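You operate a simulated robot arm through the tools that you are given. There is no shell and no other tool. Be economical: measure what you need, move in short steps, check, and stop when the job is done.

You run a simulated robot arm. Do the job below in one go: nothing can be reset, and whatever is moved stays where it is left.

Task
Put things in order on the top of table w. At the end: the ribbed purple cup stands where the orange follower stood; the orange follower from the top of table w stands where the beige curd block stood; the beige curd block from the top of table w stands on top of the grey tray; the white bottle (marked "Q423") from the top of table w stands where the ribbed purple cup stood; whatever was shut is shut again. Leave all else as you found it, and nothing knocked over.

The check looks at the end state, three seconds after you hand in, the way a careful person would. Anything else that was tipped, shoved, dropped, spilled or broken makes it a failure.

Robot
A 7-joint arm with a two-finger parallel gripper, fixed in place. Base frame: the origin is at the foot of the arm, x ahead of it, y to its left, z up; the work surface is at about z = 0. Units: mm, degrees, N and s.
With the tool pointing down near the work surface it reaches from about 220 to 580 mm from the base axis. Its first joint turns from -66.0 to 66.0 degrees. Payload 2.5 kg.
The tool frame sits at the grasp point between the pads (the TCP): z along the fingers, y along the line on which they close. The tips reach 23 mm beyond it. The gripper opens to 94 mm. The fingers are 38 mm wide and 10 mm thick; the gripper's body (54 by 96 mm) begins 39 mm behind the TCP.
Orientation is that of the tool frame in the base frame, as a unit quaternion [x, y, z, w]. With the fingers straight down and closing along the base's y, the tool's x points along the base's -x, its y along +y and its z along -z.

Tools
- The arm moves only by the tool apply_moves. Its arguments are lists of equal length, an entry for each row: "xyz": the shift along the tool's x, y, z in units of 20 mm (1.0 is 20 mm), a list of three; "angular": the turn, a rotation vector about the tool's x, y, z in units of 5 degrees (1.0 is 5 degrees), a list of three; "hand": the opening in per cent of the stroke, from 0 (shut) to 100 (fully open). In form: {"xyz": [[tx, ty, tz], ...], "angular": [[wx, wy, wz], ...], "hand": [hand, ...]}. A call has 1 to 10 rows; each row shifts and turns the commanded pose from where the row before left it, along the tool's axes as they then stand. A call with a number of a shift or a turn outside -1 to 1 is refused whole. A row lasts 0.2 s, in which the tool goes at most 50 mm and 8.6 degrees; a call with a longer step from one row to the next is refused whole, and so is a gripper value outside its range. Where a pose cannot be reached the arm comes as near as it can. A force on the tool above 40 N (or 10 N above the force at the start of the call, whichever is more), or a blocked arm, ends the call early, and 0.2 s more pass. The fingers move at their own pace (about 108 mm/s each) and stop on an object; they squeeze with about 34 N. The grip force told is the motor's: it shows also when the fingers shut on nothing. Time passes only in rows, and 0.2 s behind the last, so rows that do not move let the fingers close. It gives the time, the measured TCP pose, the force on the tool (base axes), the opening and the grip force at its end, in the units of the frame above (readings bear some noise), with the torque about the TCP (base axes, N m) and any sound that the robot's microphone picked up, and new pictures: "show" is both (left out), scene, wrist or none.
- Cameras (640 x 400 px; columns grow to the right, rows downward): "scene" is fixed at [112.5, -418, 517.9]; the picture's right is [0.83, -0.55, 0.00], its down [-0.44, -0.66, -0.61] and it looks along [0.34, 0.51, -0.79] (base axes); focal length 326 px, centre (320, 200). "wrist" rides on the gripper at [86, 16, -74] in the tool frame; the picture's right is [-0.18, 0.98, 0.00], its down [-0.58, -0.11, -0.81] and it looks along [-0.79, -0.15, 0.59] (tool axes); focal length 243 px, centre (320, 200). There is no depth. A picture from a camera that has moved, and an enlarged one, comes with that camera's place and axes in the base frame and with its lens.
- close_up(camera, box): a new picture of the part [left, top, right, bottom] of that camera's present view, enlarged. It takes no simulated time.
- hand_in(): hands the job in; it is judged then, once.

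Go step by step. Nothing tells you positions but the pictures and the camera data: compare them with the known pose of the tool, close in by small moves and look again before you grip or let go. The budget is 120 turns and 200 pictures, counting those below and the enlarged ones. Unless the task says otherwise, let go and move clear before handing in, and close with one line.

The tools are called after ">>>" as name(argument=value, ...) on one line, values as JSON. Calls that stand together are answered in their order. apply_moves: Moves the arm, as the interface text tells. Its arguments: {"type":"object","properties":{"xyz":{"type":"array","items":{"type":"array","items":{"type":"number"}}},"angular":{"type":"array","items":{"type":"array","items":{"type":"number"}}},"hand":{"type":"array","items":{"type":"number"}},"show":{"type":"string","enum":["both","scene","wrist","none"]}},"required":["xyz","angular","hand"]} The other tools are called the same way: close_up (camera, box) takes an enlarged picture of a part of a camera's view; hand_in () hands the job in.

At the start:

```text
time_s: 0.0
tool_pos: [276.7, -291.0, 243.8]
tool_rot: [0.0, 1.0, 0.0, 0.0]
contact_force: [-0.7, -0.2, -0.6]
torque: [0.0, -0.01, -0.01]
opening: 94.0
grasp_force: 0.1
```

scene: 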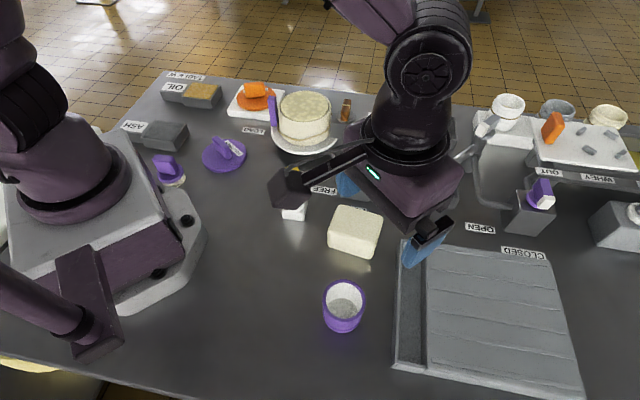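
wrist: 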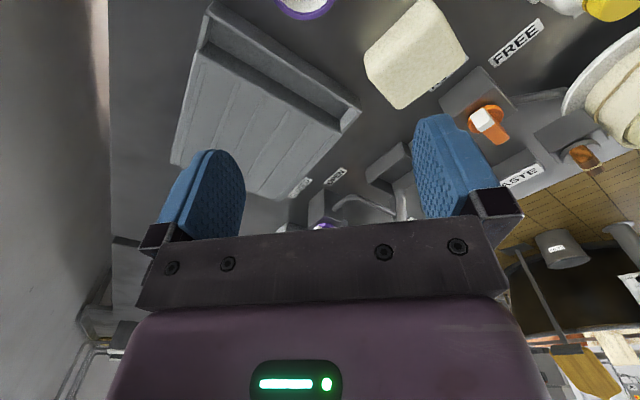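

The arm hides part of the table, so I'll enlarge the scene view to identify objects before moving anything.

>>> close_up(camera="scene", box=[100, 60, 360, 222])

>>> close_up(camera="scene", box=[380, 80, 640, 242])

>>> close_up(camera="wrist", box=[360, 0, 640, 175])

```text
2.46 times, centred on (230, 141) of scene
camera zoom: at [112.5, -418.0, 517.9], right [0.83, -0.55, 0.0], down [-0.44, -0.66, -0.61], along [0.34, 0.51, -0.79], focal length 801 px, centre (542, 345)
```

zoom: 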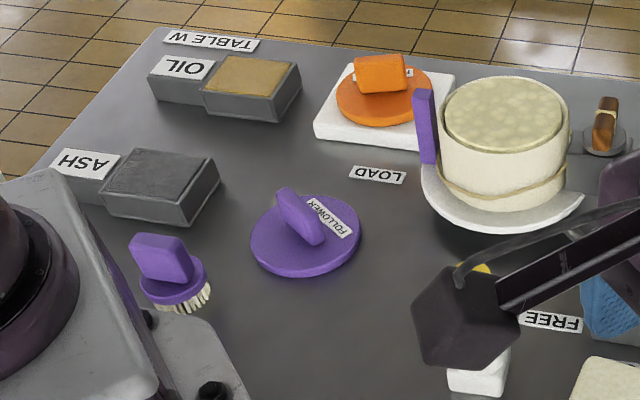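

```text
2.46 times, centred on (510, 161) of scene
camera zoom: at [112.5, -418.0, 517.9], right [0.83, -0.55, 0.0], down [-0.44, -0.66, -0.61], along [0.34, 0.51, -0.79], focal length 801 px, centre (-148, 296)
```

zoom: 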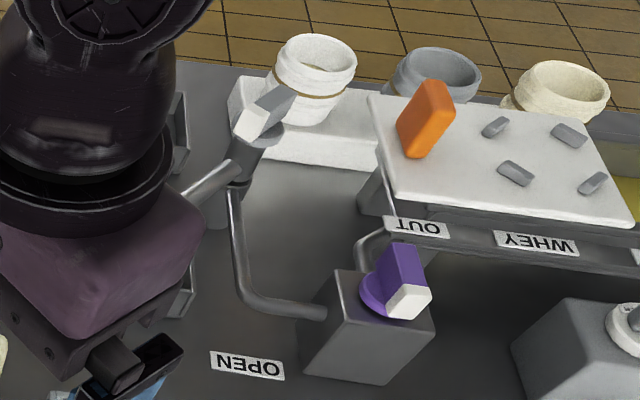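

```text
2.29 times, centred on (500, 88) of wrist
camera zoom: at [189.9, -275.2, 317.5], right [0.18, 0.98, 0.0], down [0.58, -0.11, 0.81], along [0.79, -0.15, -0.59], focal length 555 px, centre (-91, 457)
```

zoom: 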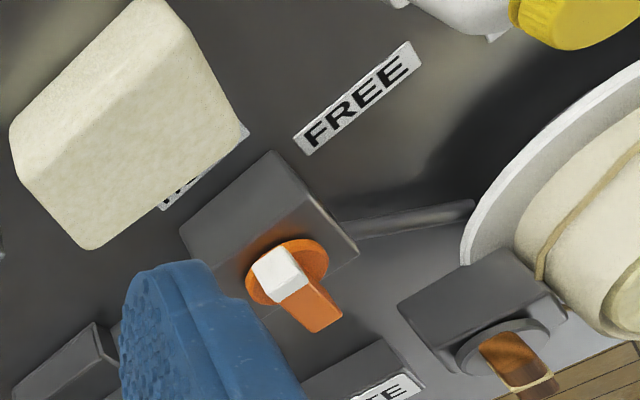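

The bottle (yellow cap) seems to stand near the FREE label under the arm. I'll raise the arm and swing left to uncover the right half of the table.

>>> apply_moves(xyz=[[0, 0, -1], [0, 0, -1], [0, 0, -1], [0, 0, -1], [0, 1, -1], [0, 1, 0], [0, 1, 0], [0, 1, 0], [0, 1, 0], [0, 1, 0]], angular=[[0, 0, 0], [0, 0, 0], [0, 0, 0], [0, 0, 0], [0, 0, 0], [0, 0, 0], [0, 0, 0], [0, 0, 0], [0, 0, 0], [0, 0, 0]], hand=[100, 100, 100, 100, 100, 100, 100, 100, 100, 100])

>>> apply_moves(xyz=[[0, 1, 0], [0, 1, 0], [0, 1, 0], [0, 1, 0], [0, 1, 0], [0, 1, 0], [0, 1, 0], [0, 1, 0], [0, 1, 0], [0, 1, 0]], angular=[[0, 0, 0], [0, 0, 0], [0, 0, 0], [0, 0, 0], [0, 0, 0], [0, 0, 0], [0, 0, 0], [0, 0, 0], [0, 0, 0], [0, 0, 0]], hand=[100, 100, 100, 100, 100, 100, 100, 100, 100, 100])

```text
time_s: 2.2
tool_pos: [276.1, -171.8, 343.3]
tool_rot: [0.001, 1.0, -0.001, 0.001]
contact_force: [0.1, -0.2, 0.6]
torque: [0.03, -0.01, -0.01]
opening: 94.0
grasp_force: 0.1
camera wrist: at [190.0, -155.1, 417.4], right [0.18, 0.98, 0.0], down [0.58, -0.11, 0.81], along [0.79, -0.15, -0.59], focal length 243 px, centre (320, 200)
```

scene: 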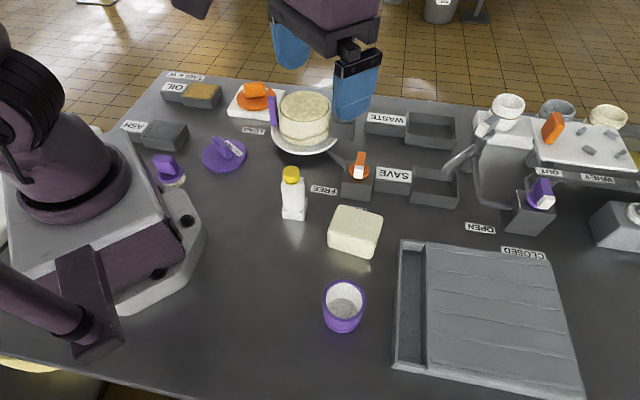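
wrist: 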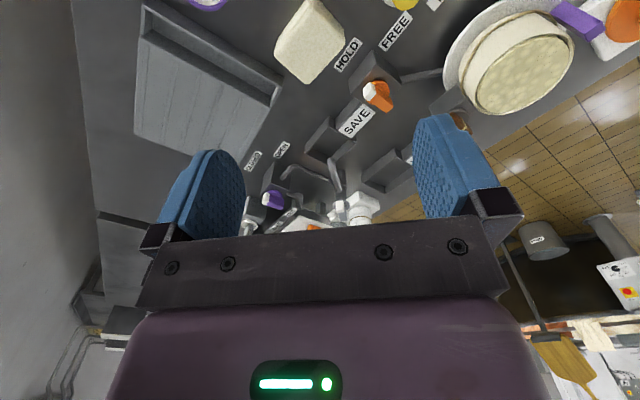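

```text
time_s: 4.4
tool_pos: [275.0, 29.5, 343.2]
tool_rot: [0.001, 1.0, 0.0, 0.0]
contact_force: [1.1, 0.3, 0.2]
torque: [0.02, -0.02, 0.01]
opening: 94.3
grasp_force: 0.0
camera wrist: at [189.3, 45.4, 417.4], right [0.18, 0.98, 0.0], down [0.58, -0.11, 0.81], along [0.79, -0.15, -0.59], focal length 243 px, centre (320, 200)
```

scene: 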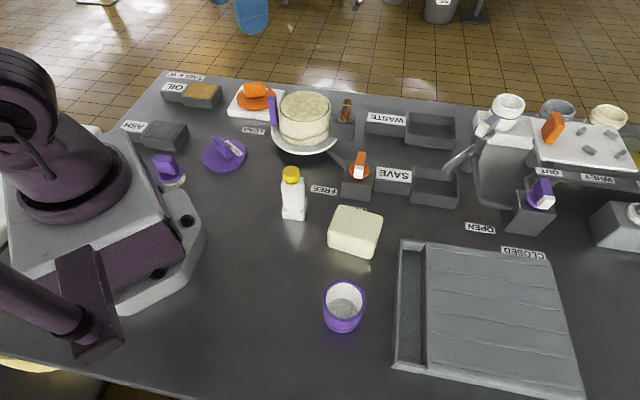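
wrist: 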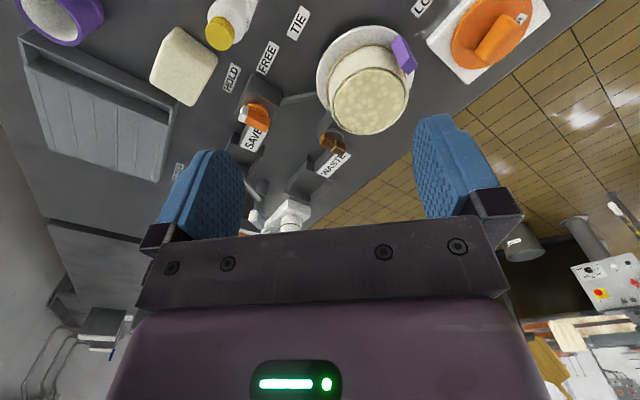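

Now the table is uncovered. I'll enlarge regions for measuring.

>>> close_up(camera="scene", box=[370, 220, 610, 400])

>>> close_up(camera="scene", box=[260, 140, 420, 240])

>>> close_up(camera="scene", box=[270, 195, 430, 345])

>>> close_up(camera="scene", box=[190, 70, 350, 170])

>>> close_up(camera="scene", box=[350, 80, 640, 260])

```text
2.22 times, centred on (490, 310) of scene
camera zoom: at [112.4, -418.1, 517.9], right [0.83, -0.55, 0.0], down [-0.44, -0.66, -0.61], along [0.34, 0.51, -0.79], focal length 723 px, centre (-58, -44)
```

zoom: 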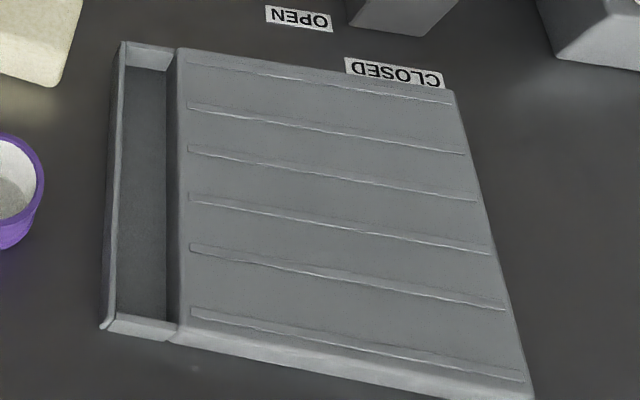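

```text
4.00 times, centred on (340, 190) of scene
camera zoom: at [112.4, -418.1, 517.9], right [0.83, -0.55, 0.0], down [-0.44, -0.66, -0.61], along [0.34, 0.51, -0.79], focal length 1302 px, centre (240, 240)
```

zoom: 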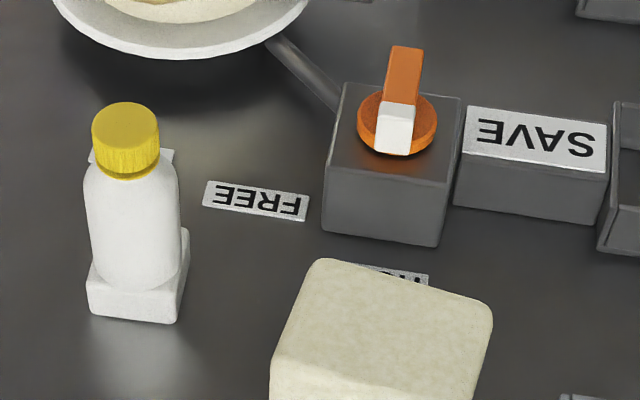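

```text
2.67 times, centred on (350, 270) of scene
camera zoom: at [112.4, -418.1, 517.9], right [0.83, -0.55, 0.0], down [-0.44, -0.66, -0.61], along [0.34, 0.51, -0.79], focal length 868 px, centre (240, 13)
```

zoom: 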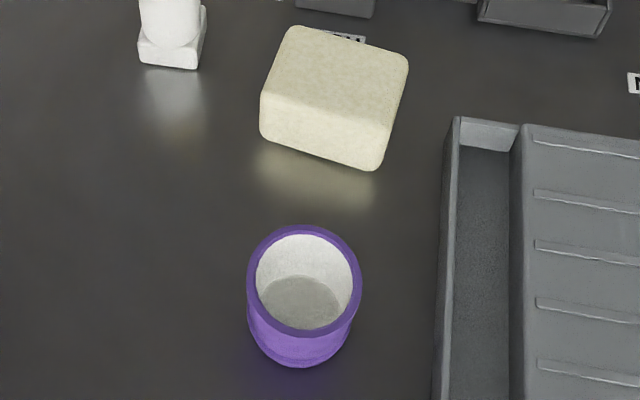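

```text
4.00 times, centred on (270, 120) of scene
camera zoom: at [112.4, -418.1, 517.9], right [0.83, -0.55, 0.0], down [-0.44, -0.66, -0.61], along [0.34, 0.51, -0.79], focal length 1302 px, centre (520, 520)
```

zoom: 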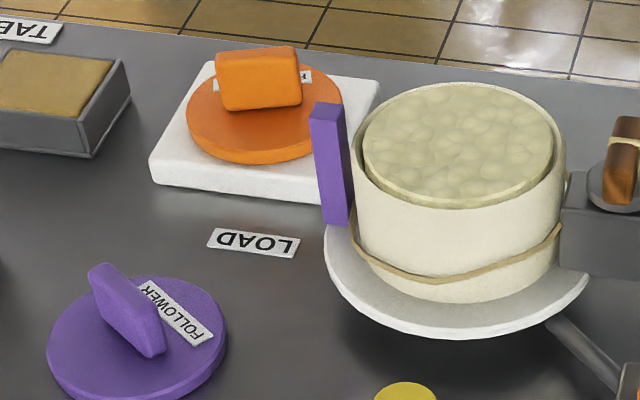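

```text
2.21 times, centred on (495, 170) of scene
camera zoom: at [112.4, -418.1, 517.9], right [0.83, -0.55, 0.0], down [-0.44, -0.66, -0.61], along [0.34, 0.51, -0.79], focal length 718 px, centre (-66, 266)
```

zoom: 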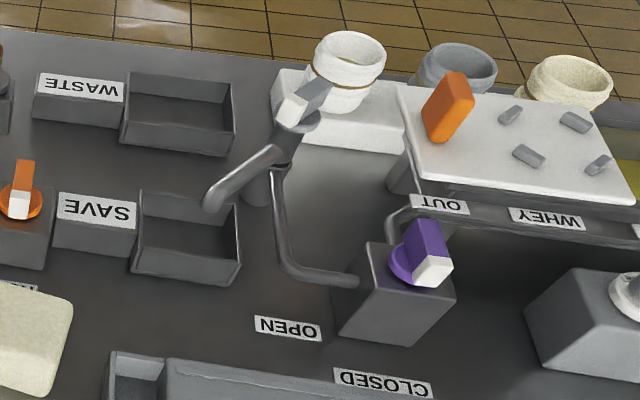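

The beige curd block looks about 80×55×50 mm at around (336,-194), turned about 38°. The ribbed grey drain tray lies at lower right. I'll go over the curd with the wrist camera first, since the curd has to go before the follower.

>>> apply_moves(xyz=[[-0.3, -1, 0], [-0.3, -1, 0], [-0.3, -1, 0], [-0.3, -1, 0], [-0.3, -1, 0], [-0.3, -1, 0], [-0.3, -1, 0], [-0.3, -1, 0], [-0.3, -1, 0], [-0.3, -1, 0]], angular=[[0, 0, 0], [0, 0, 0], [0, 0, 0], [0, 0, 0], [0, 0, 0], [0, 0, 0], [0, 0, 0], [0, 0, 0], [0, 0, 0], [0, 0, 0]], hand=[100, 100, 100, 100, 100, 100, 100, 100, 100, 100], show="none")

>>> apply_moves(xyz=[[0, -1, 0], [0, -0.2, 1], [0, 0, 1], [0, 0, 1], [0, 0, 1], [0, 0, 1], [0, 0, 1], [0, 0, 1], [0, 0, 1], [0, 0, 0]], angular=[[0, 0, 1], [0, 0, 1], [0, 0, 1], [0, 0, 1], [0, 0, 1], [0, 0, 1], [0, 0, 1], [0, 0, 1], [0, 0, 1], [0, 0, 1]], hand=[100, 100, 100, 100, 100, 100, 100, 100, 100, 100])

```text
time_s: 6.6
tool_pos: [335.5, -172.7, 344.4]
tool_rot: [-0.001, 1.0, 0.0, 0.0]
contact_force: [0.0, 0.5, -0.1]
torque: [0.02, 0.0, -0.01]
opening: 94.2
grasp_force: 0.0
```

```text
time_s: 8.8
tool_pos: [335.5, -194.2, 183.4]
tool_rot: [0.423, 0.906, 0.0, 0.0]
contact_force: [-0.3, -0.5, -0.8]
torque: [0.0, -0.01, 0.0]
opening: 93.8
grasp_force: 0.0
camera wrist: at [292.9, -118.3, 257.2], right [0.87, 0.49, 0.0], down [0.29, -0.52, 0.81], along [0.4, -0.7, -0.59], focal length 243 px, centre (320, 200)
```

scene: 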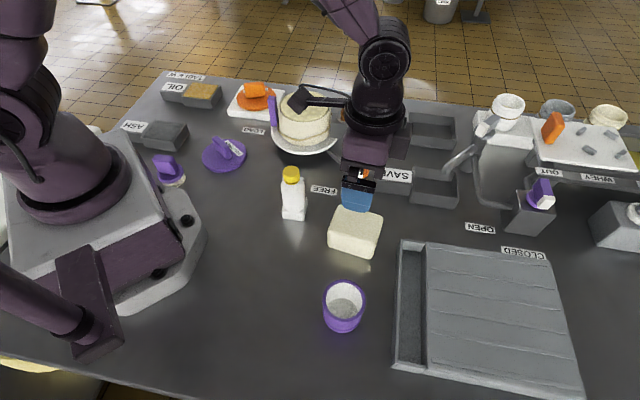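
wrist: 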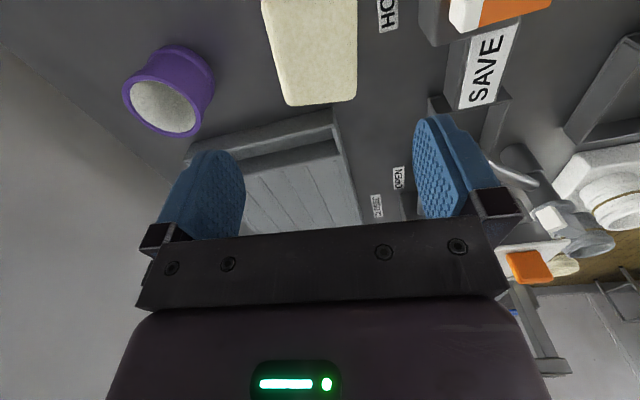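

The tool is over the curd; I'll descend to about 110 mm to see it between the fingers.

>>> apply_moves(xyz=[[0, 0, 1], [0, 0, 1], [0, 0, 1], [0, 0, 0.6]], angular=[[0, 0, 0], [0, 0, 0], [0, 0, 0], [0, 0, 0]], hand=[100, 100, 100, 100])

>>> close_up(camera="scene", box=[290, 150, 450, 270])

```text
time_s: 9.8
tool_pos: [335.5, -195.3, 111.8]
tool_rot: [0.423, 0.906, -0.001, 0.0]
contact_force: [-0.2, 0.3, -0.7]
torque: [0.02, 0.02, 0.02]
opening: 94.1
grasp_force: 0.1
camera wrist: at [293.0, -118.6, 185.5], right [0.87, 0.49, 0.0], down [0.29, -0.52, 0.81], along [0.4, -0.7, -0.59], focal length 243 px, centre (320, 200)
```

scene: 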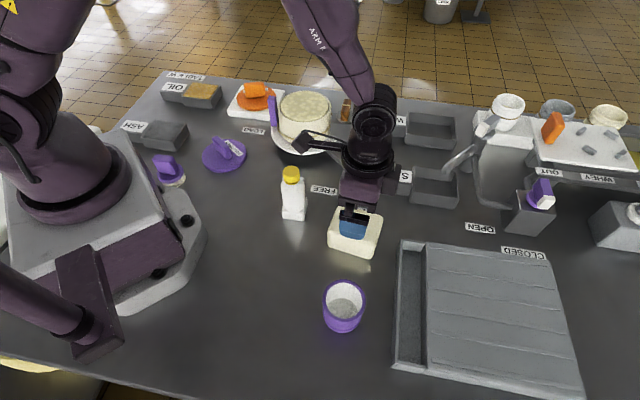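
wrist: 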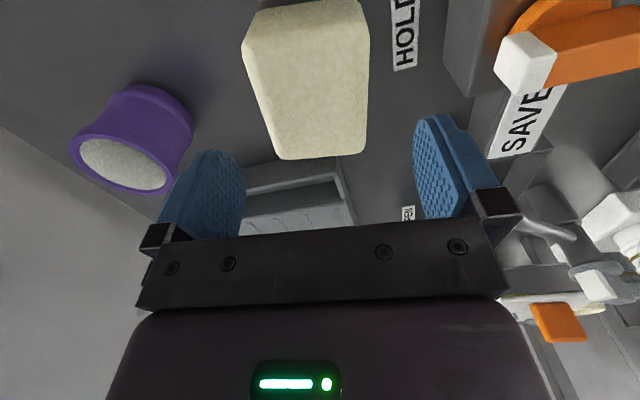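

```text
3.33 times, centred on (370, 210) of scene
camera zoom: at [112.5, -418.0, 517.9], right [0.83, -0.55, 0.0], down [-0.44, -0.66, -0.61], along [0.34, 0.51, -0.79], focal length 1085 px, centre (153, 167)
```

zoom: 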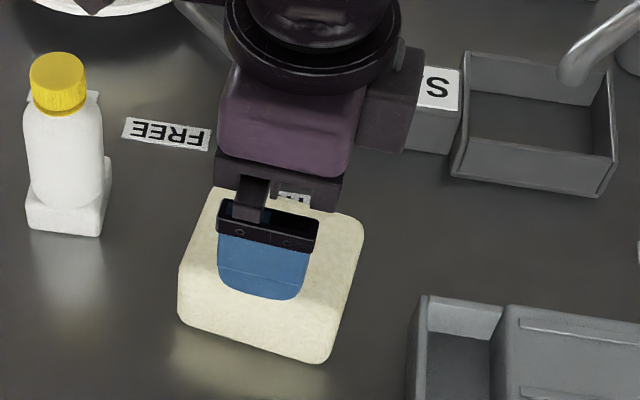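

I'll enlarge the wrist view to get the block's top-face corners.

>>> close_up(camera="wrist", box=[200, 0, 456, 160])

```text
2.50 times, centred on (328, 80) of wrist
camera zoom: at [293.0, -118.6, 185.5], right [0.87, 0.49, 0.0], down [0.29, -0.52, 0.81], along [0.4, -0.7, -0.59], focal length 606 px, centre (300, 500)
```

zoom: 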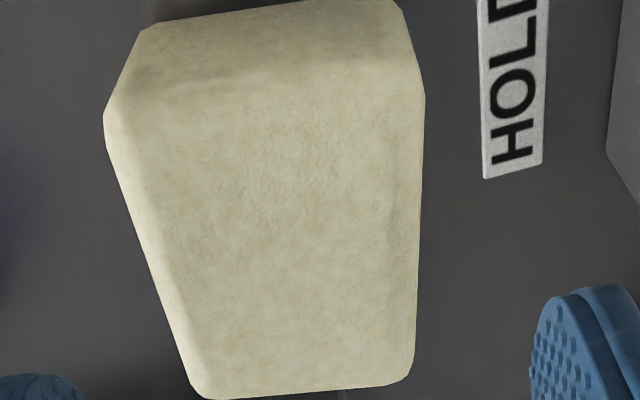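

The block is 63 mm across the jaws, offset -3.5 mm in tool y and turned about +4°. I'll correct, descend to z≈30 and grip.

>>> apply_moves(xyz=[[0, -0.17, 0], [0, 0, 1], [0, 0, 1], [0, 0, 1], [0, 0, 0.8], [0, 0, 0.3]], angular=[[0, 0, 0.88], [0, 0, 0], [0, 0, 0], [0, 0, 0], [0, 0, 0], [0, 0, 0]], hand=[100, 100, 100, 100, 100, 100])

```text
time_s: 11.2
tool_pos: [333.2, -196.3, 28.1]
tool_rot: [0.456, 0.89, 0.0, -0.001]
contact_force: [0.4, -0.3, -0.2]
torque: [0.0, -0.05, 0.02]
opening: 94.2
grasp_force: 0.1
camera wrist: at [296.0, -116.8, 102.2], right [0.91, 0.42, 0.0], down [0.25, -0.54, 0.81], along [0.34, -0.73, -0.59], focal length 243 px, centre (320, 200)
```

scene: 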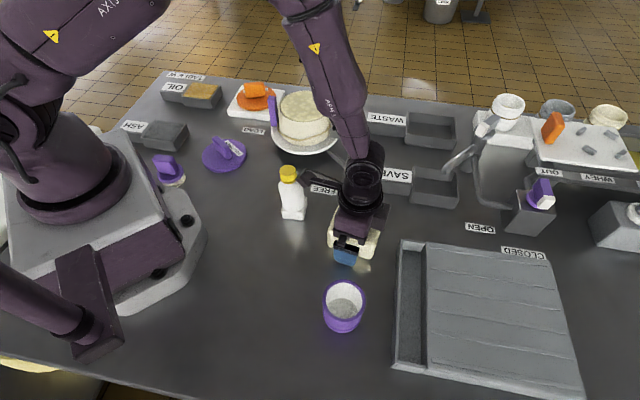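
wrist: 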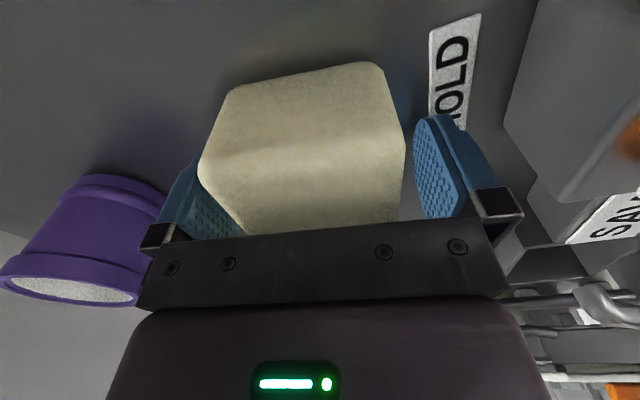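

The block is between the pads with clearance. Closing.

>>> apply_moves(xyz=[[0, 0, 0], [0, 0, 0], [0, 0, 0], [0, 0, -0.5], [0, 0, -1], [0, 0, -1], [0, 0, -1]], angular=[[0, 0, 0], [0, 0, 0], [0, 0, 0], [0, 0, 0], [0, 0, 0], [0, 0, 0], [0, 0, 0]], hand=[55, 55, 55, 55, 55, 55, 55])

```text
time_s: 12.8
tool_pos: [332.6, -196.3, 99.1]
tool_rot: [0.457, 0.89, 0.0, 0.0]
contact_force: [-0.2, 0.8, -3.7]
torque: [0.03, 0.0, -0.03]
opening: 67.8
grasp_force: 34.5
camera wrist: at [296.0, -117.0, 173.7], right [0.91, 0.42, 0.0], down [0.25, -0.54, 0.81], along [0.34, -0.73, -0.59], focal length 243 px, centre (320, 200)
```

scene: 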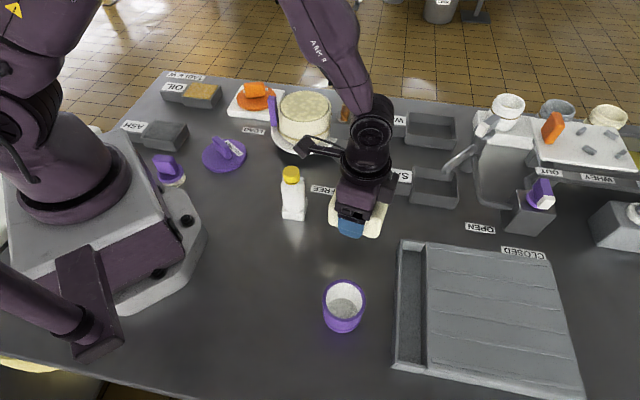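
wrist: 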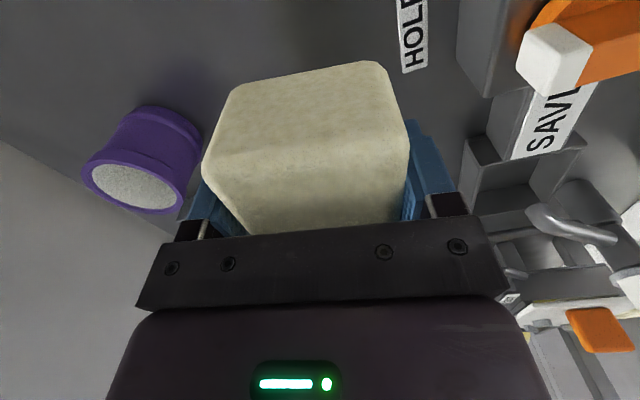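

Gripped (68 mm). Now carry it toward the near strip of the ribbed tray, around (389,-389), aligning with the tray.

>>> apply_moves(xyz=[[0, 0, -1], [0, 0, 0], [-0.98, -0.535, 0], [-0.98, -0.535, 0], [-0.98, -0.535, 0], [-0.98, -0.535, 0], [-0.98, -0.535, 0], [-0.98, -0.535, 0], [-0.98, -0.535, 0], [-0.98, -0.535, 0]], angular=[[0, 0, -0.94], [0, 0, -0.94], [0, 0, 0], [0, 0, 0], [0, 0, 0], [0, 0, 0], [0, 0, 0], [0, 0, 0], [0, 0, 0], [0, 0, 0]], hand=[55, 55, 55, 55, 55, 55, 55, 55, 55, 55])

>>> close_up(camera="scene", box=[370, 220, 610, 400])

```text
time_s: 15.0
tool_pos: [382.7, -369.9, 119.3]
tool_rot: [0.382, 0.924, 0.0, 0.0]
contact_force: [0.0, 0.6, -3.4]
torque: [-0.02, 0.02, -0.03]
opening: 67.9
grasp_force: 34.1
camera wrist: at [334.1, -297.1, 193.3], right [0.82, 0.57, 0.0], down [0.33, -0.49, 0.81], along [0.46, -0.66, -0.59], focal length 243 px, centre (320, 200)
```

scene: 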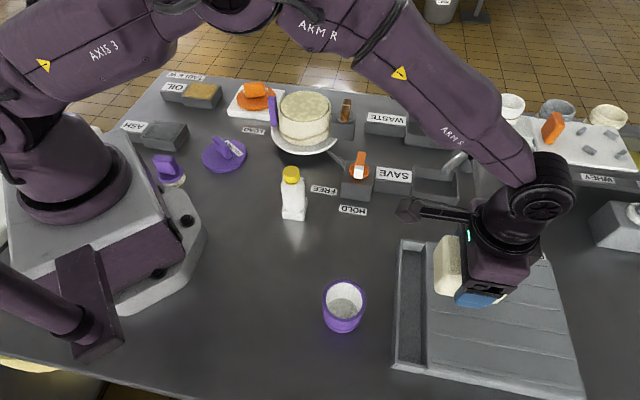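
wrist: 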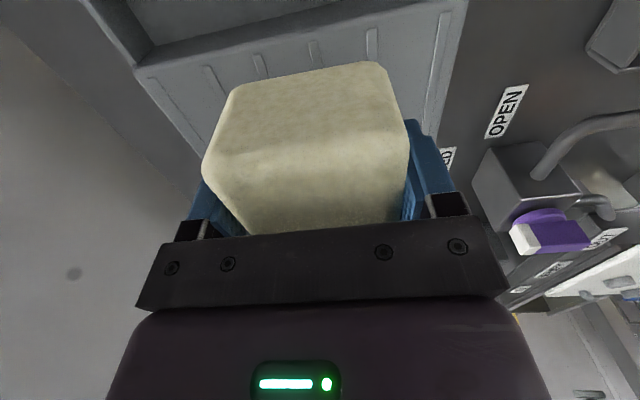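

```text
2.22 times, centred on (490, 310) of scene
camera zoom: at [112.5, -418.0, 517.9], right [0.83, -0.55, 0.0], down [-0.44, -0.66, -0.61], along [0.34, 0.51, -0.79], focal length 723 px, centre (-58, -44)
```

zoom: 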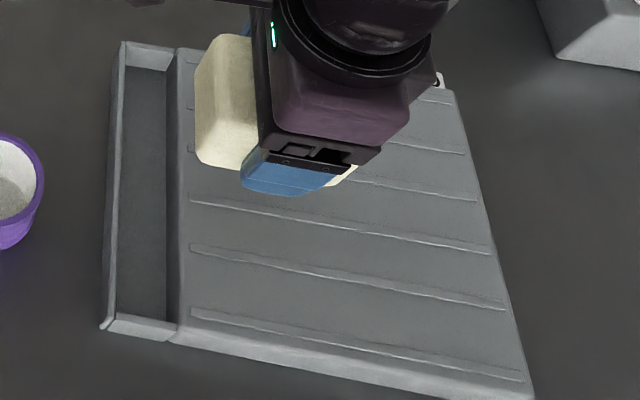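

Alignment with the tray is good. I'll move slightly outward to clear the gutter and descend to about z=62, then look.

>>> apply_moves(xyz=[[-0.53, -0.17, 0], [-0.53, -0.17, 0], [0, 0, 1], [0, 0, 1], [0, 0, 0.85], [0, 0, 0]], angular=[[0, 0, 0], [0, 0, 0], [0, 0, 0], [0, 0, 0], [0, 0, 0], [0, 0, 0]], hand=[55, 55, 55, 55, 55, 55])

>>> close_up(camera="scene", box=[370, 220, 610, 400])

```text
time_s: 16.4
tool_pos: [395.1, -390.3, 66.0]
tool_rot: [0.382, 0.924, -0.002, 0.005]
contact_force: [-1.7, 1.1, 28.5]
torque: [0.02, 0.08, -0.04]
opening: 67.6
grasp_force: 34.3
camera wrist: at [346.1, -317.2, 139.4], right [0.82, 0.57, 0.0], down [0.33, -0.48, 0.81], along [0.46, -0.67, -0.58], focal length 243 px, centre (320, 200)
```

scene: 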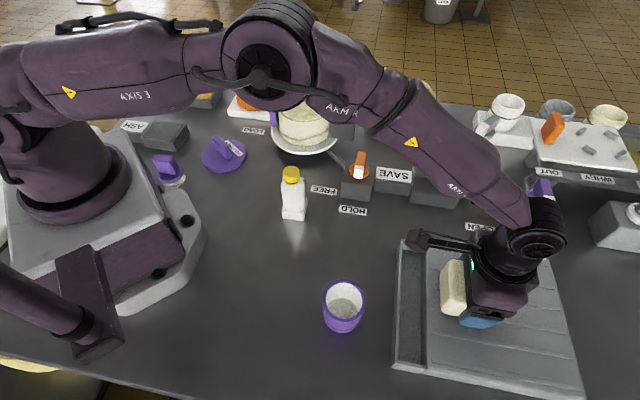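
wrist: 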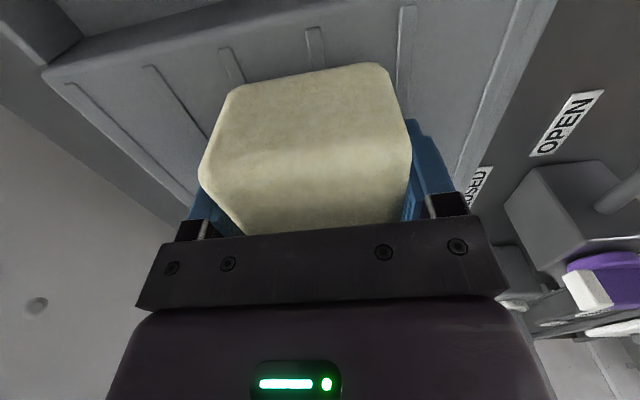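

```text
2.22 times, centred on (490, 310) of scene
camera zoom: at [112.3, -417.9, 518.1], right [0.83, -0.55, 0.0], down [-0.44, -0.66, -0.61], along [0.34, 0.51, -0.79], focal length 723 px, centre (-58, -44)
```

zoom: 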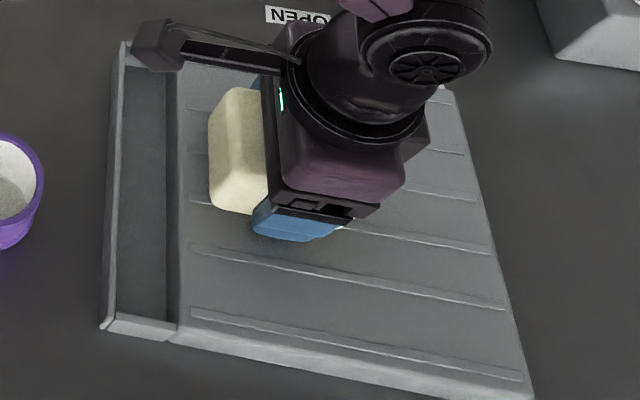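

The block has touched down (28 N), so the tray surface is about 36 mm high. I'll relax the pressure a little before releasing.

>>> apply_moves(xyz=[[0, 0, -0.12], [0, 0, 0]], angular=[[0, 0, 0], [0, 0, 0]], hand=[55, 55], show="none")

```text
time_s: 17.0
tool_pos: [394.5, -388.7, 65.6]
tool_rot: [0.382, 0.924, -0.001, 0.002]
contact_force: [6.4, -4.2, 14.4]
torque: [-0.7, -0.71, 0.03]
opening: 68.0
grasp_force: 34.3
```

>>> apply_moves(xyz=[[0, 0, -0.08], [0, 0, 0]], angular=[[0, 0, 0], [0, 0, 0]], hand=[55, 55], show="none")

```text
time_s: 17.6
tool_pos: [394.8, -388.6, 66.4]
tool_rot: [0.381, 0.924, 0.0, 0.0]
contact_force: [4.7, -3.5, 9.6]
torque: [-0.45, -0.48, 0.06]
opening: 68.0
grasp_force: 33.5
```

Light contact now; opening the gripper and rising.

>>> apply_moves(xyz=[[0, 0, 0], [0, 0, 0], [0, 0, 0], [0, 0, -0.5], [0, 0, -1], [0, 0, -1], [0, 0, -1], [0, 0, -1]], angular=[[0, 0, 0], [0, 0, 0], [0, 0, 0], [0, 0, 0], [0, 0, 0], [0, 0, 0], [0, 0, 0], [0, 0, 0]], hand=[90, 100, 100, 100, 100, 100, 100, 100])

```text
time_s: 19.4
tool_pos: [392.6, -388.6, 156.5]
tool_rot: [0.383, 0.924, 0.001, 0.0]
contact_force: [0.9, 0.0, 0.1]
torque: [0.0, 0.03, -0.01]
opening: 94.1
grasp_force: 0.1
camera wrist: at [343.6, -316.1, 230.2], right [0.82, 0.57, 0.0], down [0.33, -0.49, 0.81], along [0.46, -0.67, -0.59], focal length 243 px, centre (320, 200)
```

scene: 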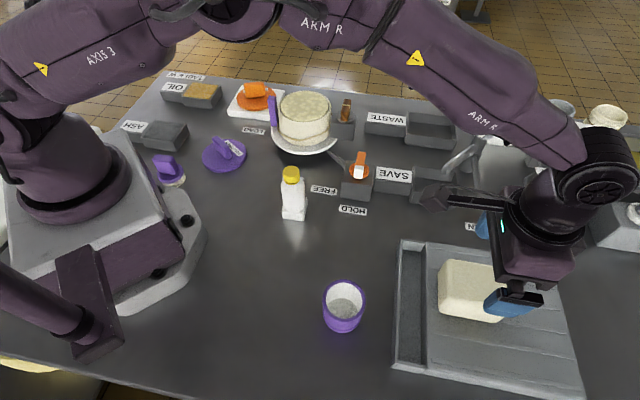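
wrist: 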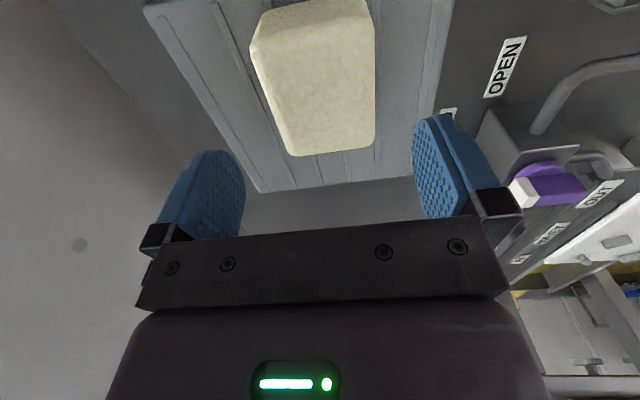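

The curd block stands squarely on the tray. Next I rise, pull in and swing toward the orange follower at about (366,254).

>>> apply_moves(xyz=[[0, 0, -1], [0.5, 0, -1], [0.5, 0, -1], [0.5, 0, -1], [0.5, 0, -1], [0.5, 0, -1], [0.5, 0, -1], [0.5, 0, -1], [0.5, 0, -1], [0.5, 0, 0]], angular=[[0, 0, -0.9], [0, 0, -0.9], [0, 0, -0.9], [0, 0, -0.9], [0, 0, -0.9], [0, 0, -0.9], [0, 0, -0.9], [0, 0, -0.9], [0, 0, -0.9], [0, 0, -0.9]], hand=[100, 100, 100, 100, 100, 100, 100, 100, 100, 100], show="none")

>>> apply_moves(xyz=[[0, 1, 0], [0, 1, 0], [0, 1, 0], [0, 1, 0], [0, 1, 0], [0, 1, 0], [0, 1, 0], [0, 1, 0], [0, 1, 0], [0, 1, 0]], angular=[[0, 0, 0], [0, 0, 0], [0, 0, 0], [0, 0, 0], [0, 0, 0], [0, 0, 0], [0, 0, 0], [0, 0, 0], [0, 0, 0], [0, 0, 0]], hand=[100, 100, 100, 100, 100, 100, 100, 100, 100, 100], show="none")

>>> apply_moves(xyz=[[0, 1, 0], [0, 1, 0], [0, 1, 0], [0, 1, 0], [0, 1, 0], [0, 1, 0], [0, 1, 0], [0, 1, 0], [0, 1, 0], [0, 1, 0]], angular=[[0, 0, 0], [0, 0, 0], [0, 0, 0], [0, 0, 0], [0, 0, 0], [0, 0, 0], [0, 0, 0], [0, 0, 0], [0, 0, 0], [0, 0, 0]], hand=[100, 100, 100, 100, 100, 100, 100, 100, 100, 100])

```text
time_s: 21.6
tool_pos: [311.7, -354.6, 336.3]
tool_rot: [-0.001, 1.0, 0.0, 0.0]
contact_force: [0.2, 0.9, -0.8]
torque: [-0.01, -0.01, -0.01]
opening: 93.8
grasp_force: 0.0
```

```text
time_s: 23.8
tool_pos: [310.4, -155.1, 336.0]
tool_rot: [0.0, 1.0, 0.001, 0.0]
contact_force: [-0.3, -0.8, -0.4]
torque: [-0.02, -0.01, -0.01]
opening: 93.9
grasp_force: 0.0
```

```text
time_s: 26.0
tool_pos: [311.7, 44.7, 337.5]
tool_rot: [-0.001, 1.0, 0.0, 0.0]
contact_force: [0.4, -0.2, 0.3]
torque: [0.04, 0.02, 0.01]
opening: 93.8
grasp_force: 0.0
camera wrist: at [225.9, 61.6, 410.9], right [0.18, 0.98, 0.0], down [0.58, -0.11, 0.81], along [0.79, -0.15, -0.59], focal length 243 px, centre (320, 200)
```

scene: 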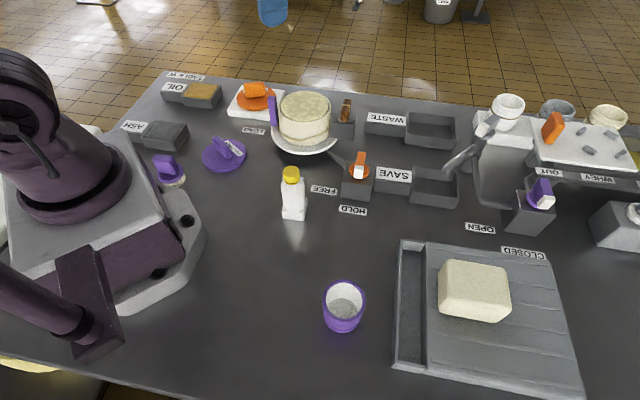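
wrist: 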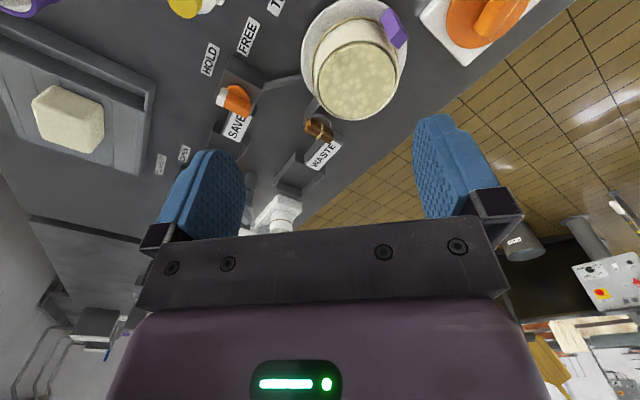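

The mold sits near (405,80), about 90 mm high. The follower is near (372,256). I'll move over it, turning the tool so the jaws close along its handle's length.

>>> apply_moves(xyz=[[-0.3, 1, 0], [-0.3, 1, 0], [-0.3, 1, 0], [-0.3, 1, 0], [-0.3, 1, 0], [-0.3, 1, 0], [-0.3, 1, 0], [-0.3, 1, 0], [-0.3, 1, 0], [-0.3, 1, 0]], angular=[[0, 0, 0], [0, 0, 0], [0, 0, 0], [0, 0, 0], [0, 0, 0], [0, 0, 0], [0, 0, 0], [0, 0, 0], [0, 0, 0], [0, 0, 0]], hand=[100, 100, 100, 100, 100, 100, 100, 100, 100, 100], show="none")

>>> apply_moves(xyz=[[0, 0.5, 0.8], [0, 0, 0.8], [0, 0, 0.8], [0, 0, 0.8], [0, 0, 0.8], [0, 0, 0.8], [0, 0, 0.8], [0, 0, 0.8], [0, 0, 0.8], [0, 0, 0.8]], angular=[[0, 0, -1], [0, 0, -1], [0, 0, -1], [0, 0, -1], [0, 0, -1], [0, 0, -1], [0, 0, -1], [0, 0, -1], [0, 0, -1], [0, 0, -1]], hand=[100, 100, 100, 100, 100, 100, 100, 100, 100, 100])

>>> close_up(camera="wrist", box=[200, 0, 456, 160])

```text
time_s: 28.2
tool_pos: [372.0, 244.9, 336.5]
tool_rot: [0.0, 1.0, 0.0, 0.0]
contact_force: [-0.9, -0.7, 0.1]
torque: [0.0, 0.03, -0.01]
opening: 94.1
grasp_force: 0.0
```

```text
time_s: 30.4
tool_pos: [371.8, 255.5, 175.0]
tool_rot: [-0.424, 0.906, -0.001, 0.0]
contact_force: [-0.2, 0.2, -0.1]
torque: [-0.03, 0.02, -0.02]
opening: 94.1
grasp_force: 0.1
camera wrist: at [304.0, 199.4, 249.8], right [-0.64, 0.77, 0.0], down [0.46, 0.38, 0.81], along [0.62, 0.51, -0.59], focal length 243 px, centre (320, 200)
```

scene: 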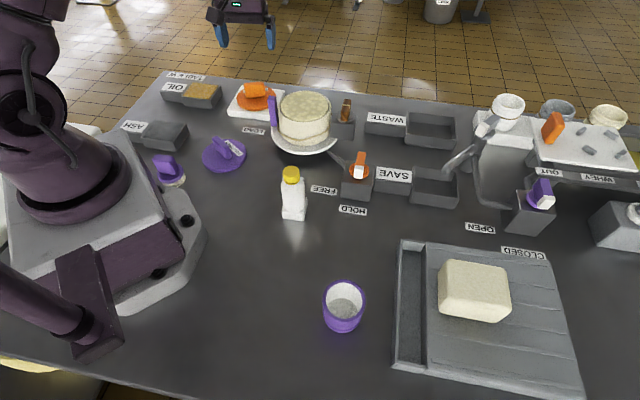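
wrist: 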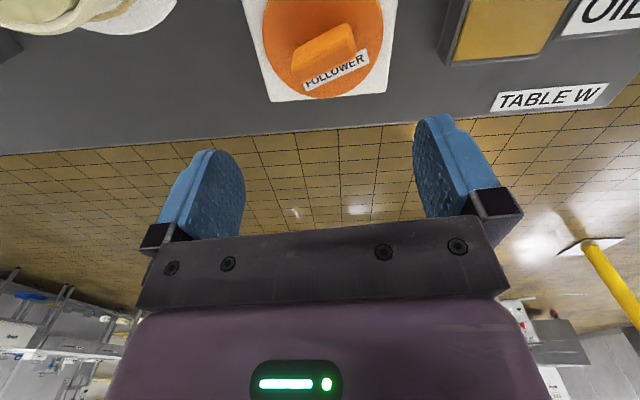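

```text
2.50 times, centred on (328, 80) of wrist
camera zoom: at [304.0, 199.4, 249.8], right [-0.64, 0.77, 0.0], down [0.46, 0.38, 0.81], along [0.62, 0.51, -0.59], focal length 606 px, centre (300, 500)
```

zoom: 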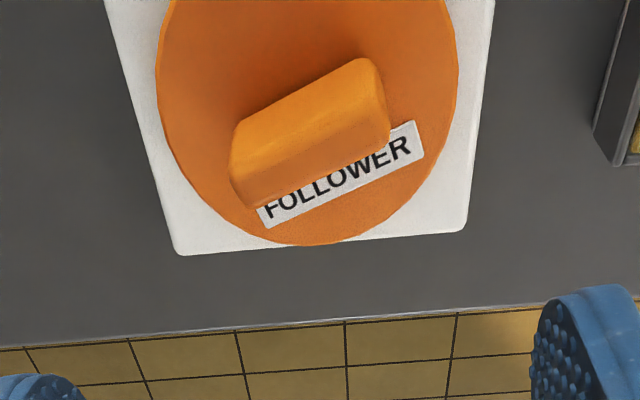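

The follower's handle is visible, turned about 14° from the jaws. I'll rotate, shift slightly and go down to around 115 mm for a better look.

>>> apply_moves(xyz=[[0.3, 0.2, 1], [0, 0, 1], [0, 0, 1]], angular=[[0, 0, -1], [0, 0, -1], [0, 0, -0.8]], hand=[100, 100, 100])

>>> close_up(camera="wrist", box=[200, 0, 456, 160])

>>> close_up(camera="scene", box=[190, 40, 350, 140])

```text
time_s: 31.2
tool_pos: [364.5, 254.1, 114.2]
tool_rot: [-0.531, 0.848, 0.0, 0.0]
contact_force: [0.3, -0.4, 0.2]
torque: [-0.01, -0.03, 0.0]
opening: 93.9
grasp_force: 0.0
camera wrist: at [312.8, 182.8, 189.6], right [-0.8, 0.59, 0.0], down [0.35, 0.48, 0.81], along [0.48, 0.65, -0.59], focal length 243 px, centre (320, 200)
```

scene: 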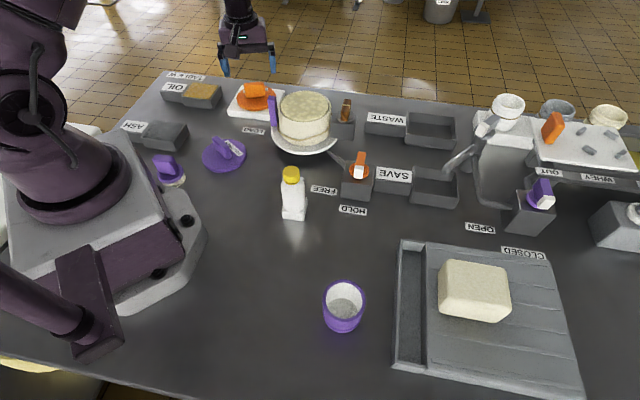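
wrist: 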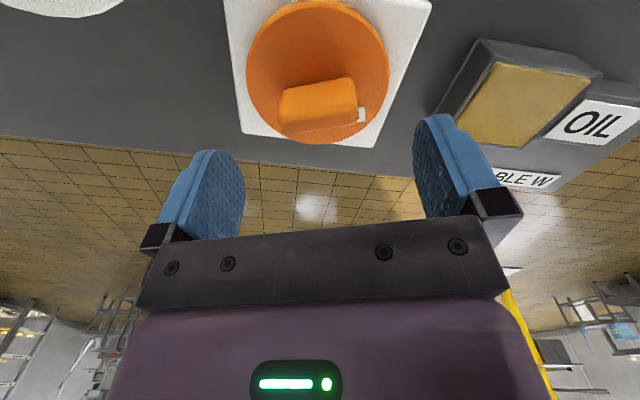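

```text
2.50 times, centred on (328, 80) of wrist
camera zoom: at [312.8, 182.8, 189.6], right [-0.8, 0.59, 0.0], down [0.35, 0.48, 0.81], along [0.48, 0.65, -0.59], focal length 606 px, centre (300, 500)
```

zoom: 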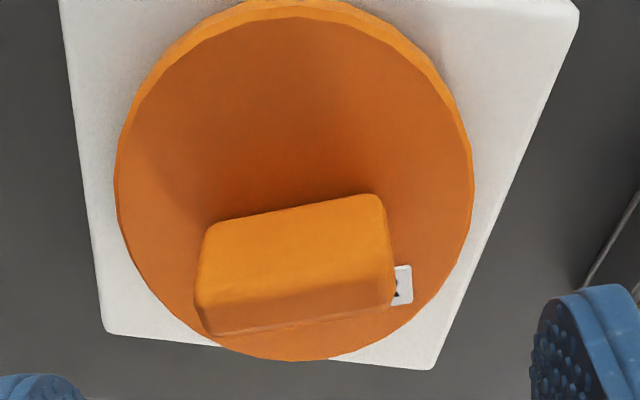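

```text
4.00 times, centred on (270, 90) of scene
camera zoom: at [112.4, -418.1, 517.9], right [0.83, -0.55, 0.0], down [-0.44, -0.66, -0.61], along [0.34, 0.51, -0.79], focal length 1302 px, centre (520, 640)
```

zoom: 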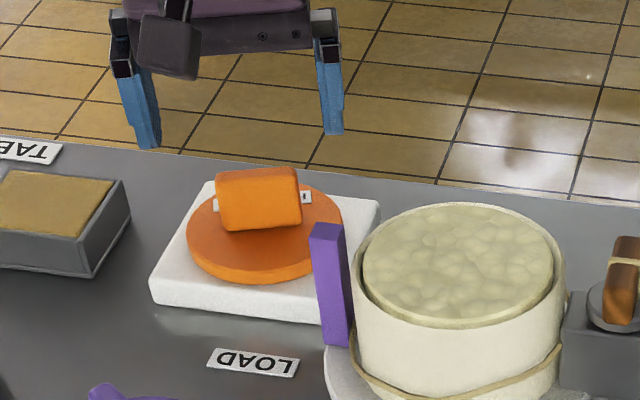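

The tool is centred over the follower (about (365,254)) and aligned with its handle. Descending to z≈58 and closing on the handle.

>>> apply_moves(xyz=[[-0.08, 0, 1], [0, 0, 1], [0, 0, 0.8], [0, 0, 0]], angular=[[0, 0, 0], [0, 0, 0], [0, 0, 0], [0, 0, 0]], hand=[90, 80, 80, 80])

>>> close_up(camera="scene", box=[190, 40, 350, 140])

```text
time_s: 32.2
tool_pos: [364.5, 255.5, 59.6]
tool_rot: [-0.529, 0.848, 0.0, 0.0]
contact_force: [0.0, -0.7, 0.4]
torque: [0.06, 0.01, 0.01]
opening: 75.2
grasp_force: 0.1
camera wrist: at [313.2, 184.3, 133.9], right [-0.8, 0.6, 0.0], down [0.35, 0.48, 0.81], along [0.48, 0.65, -0.59], focal length 243 px, centre (320, 200)
```

scene: 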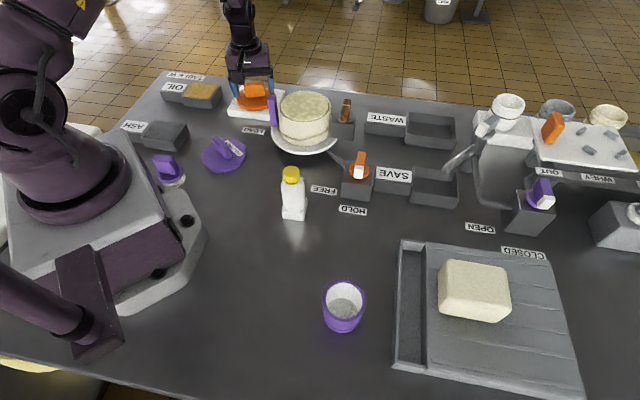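
wrist: 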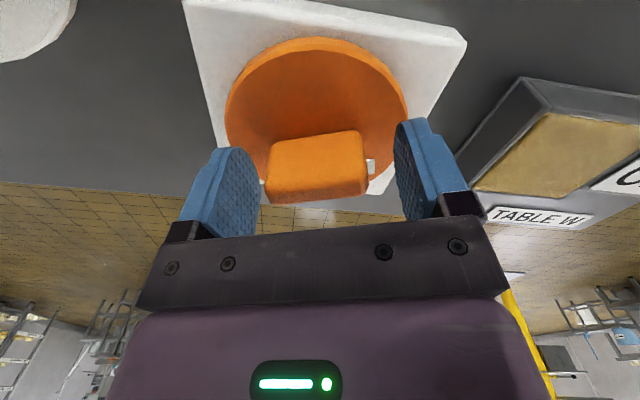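

```text
4.00 times, centred on (270, 90) of scene
camera zoom: at [112.5, -418.0, 517.9], right [0.83, -0.55, 0.0], down [-0.44, -0.66, -0.61], along [0.34, 0.51, -0.79], focal length 1302 px, centre (520, 640)
```

zoom: 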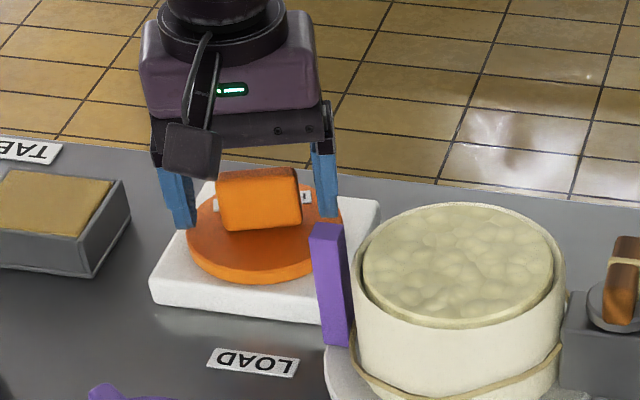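

The handle is between the pads. Closing and lifting gently.

>>> apply_moves(xyz=[[0, 0, 0], [0, 0, 0], [0, 0, 0], [0, 0, 0], [0, 0, -0.3], [0, 0, -0.5], [0, 0, -1]], angular=[[0, 0, 0], [0, 0, 0], [0, 0, 0], [0, 0, 0], [0, 0, 0], [0, 0, 0], [0, 0, 0]], hand=[35, 30, 30, 30, 30, 30, 30])

>>> close_up(camera="scene", box=[190, 40, 350, 140])

```text
time_s: 33.8
tool_pos: [366.5, 254.3, 95.3]
tool_rot: [-0.529, 0.848, 0.0, 0.001]
contact_force: [0.8, 0.6, -0.8]
torque: [-0.01, 0.0, -0.01]
opening: 49.3
grasp_force: 33.7
camera wrist: at [313.6, 184.2, 170.2], right [-0.8, 0.6, 0.0], down [0.35, 0.48, 0.81], along [0.48, 0.65, -0.59], focal length 243 px, centre (320, 200)
```

scene: 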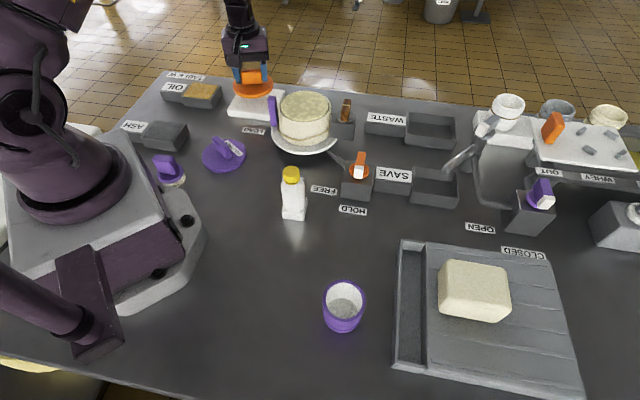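
wrist: 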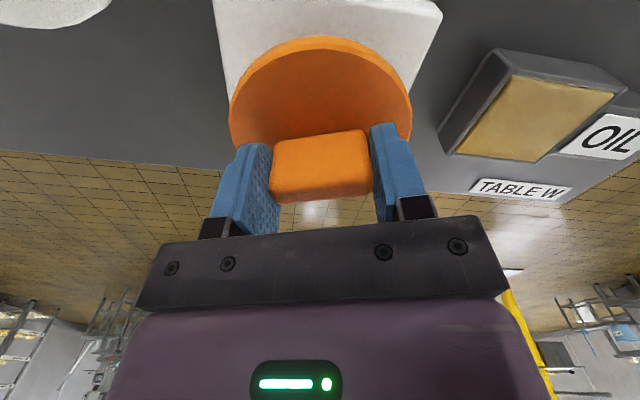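

```text
4.00 times, centred on (270, 90) of scene
camera zoom: at [112.5, -418.0, 517.9], right [0.83, -0.55, 0.0], down [-0.44, -0.66, -0.61], along [0.34, 0.51, -0.79], focal length 1302 px, centre (520, 640)
```

zoom: 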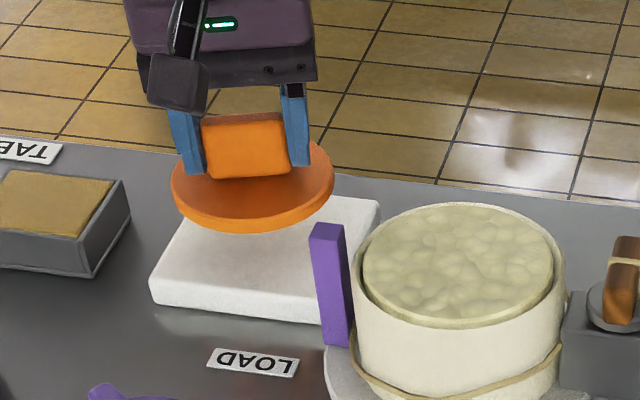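

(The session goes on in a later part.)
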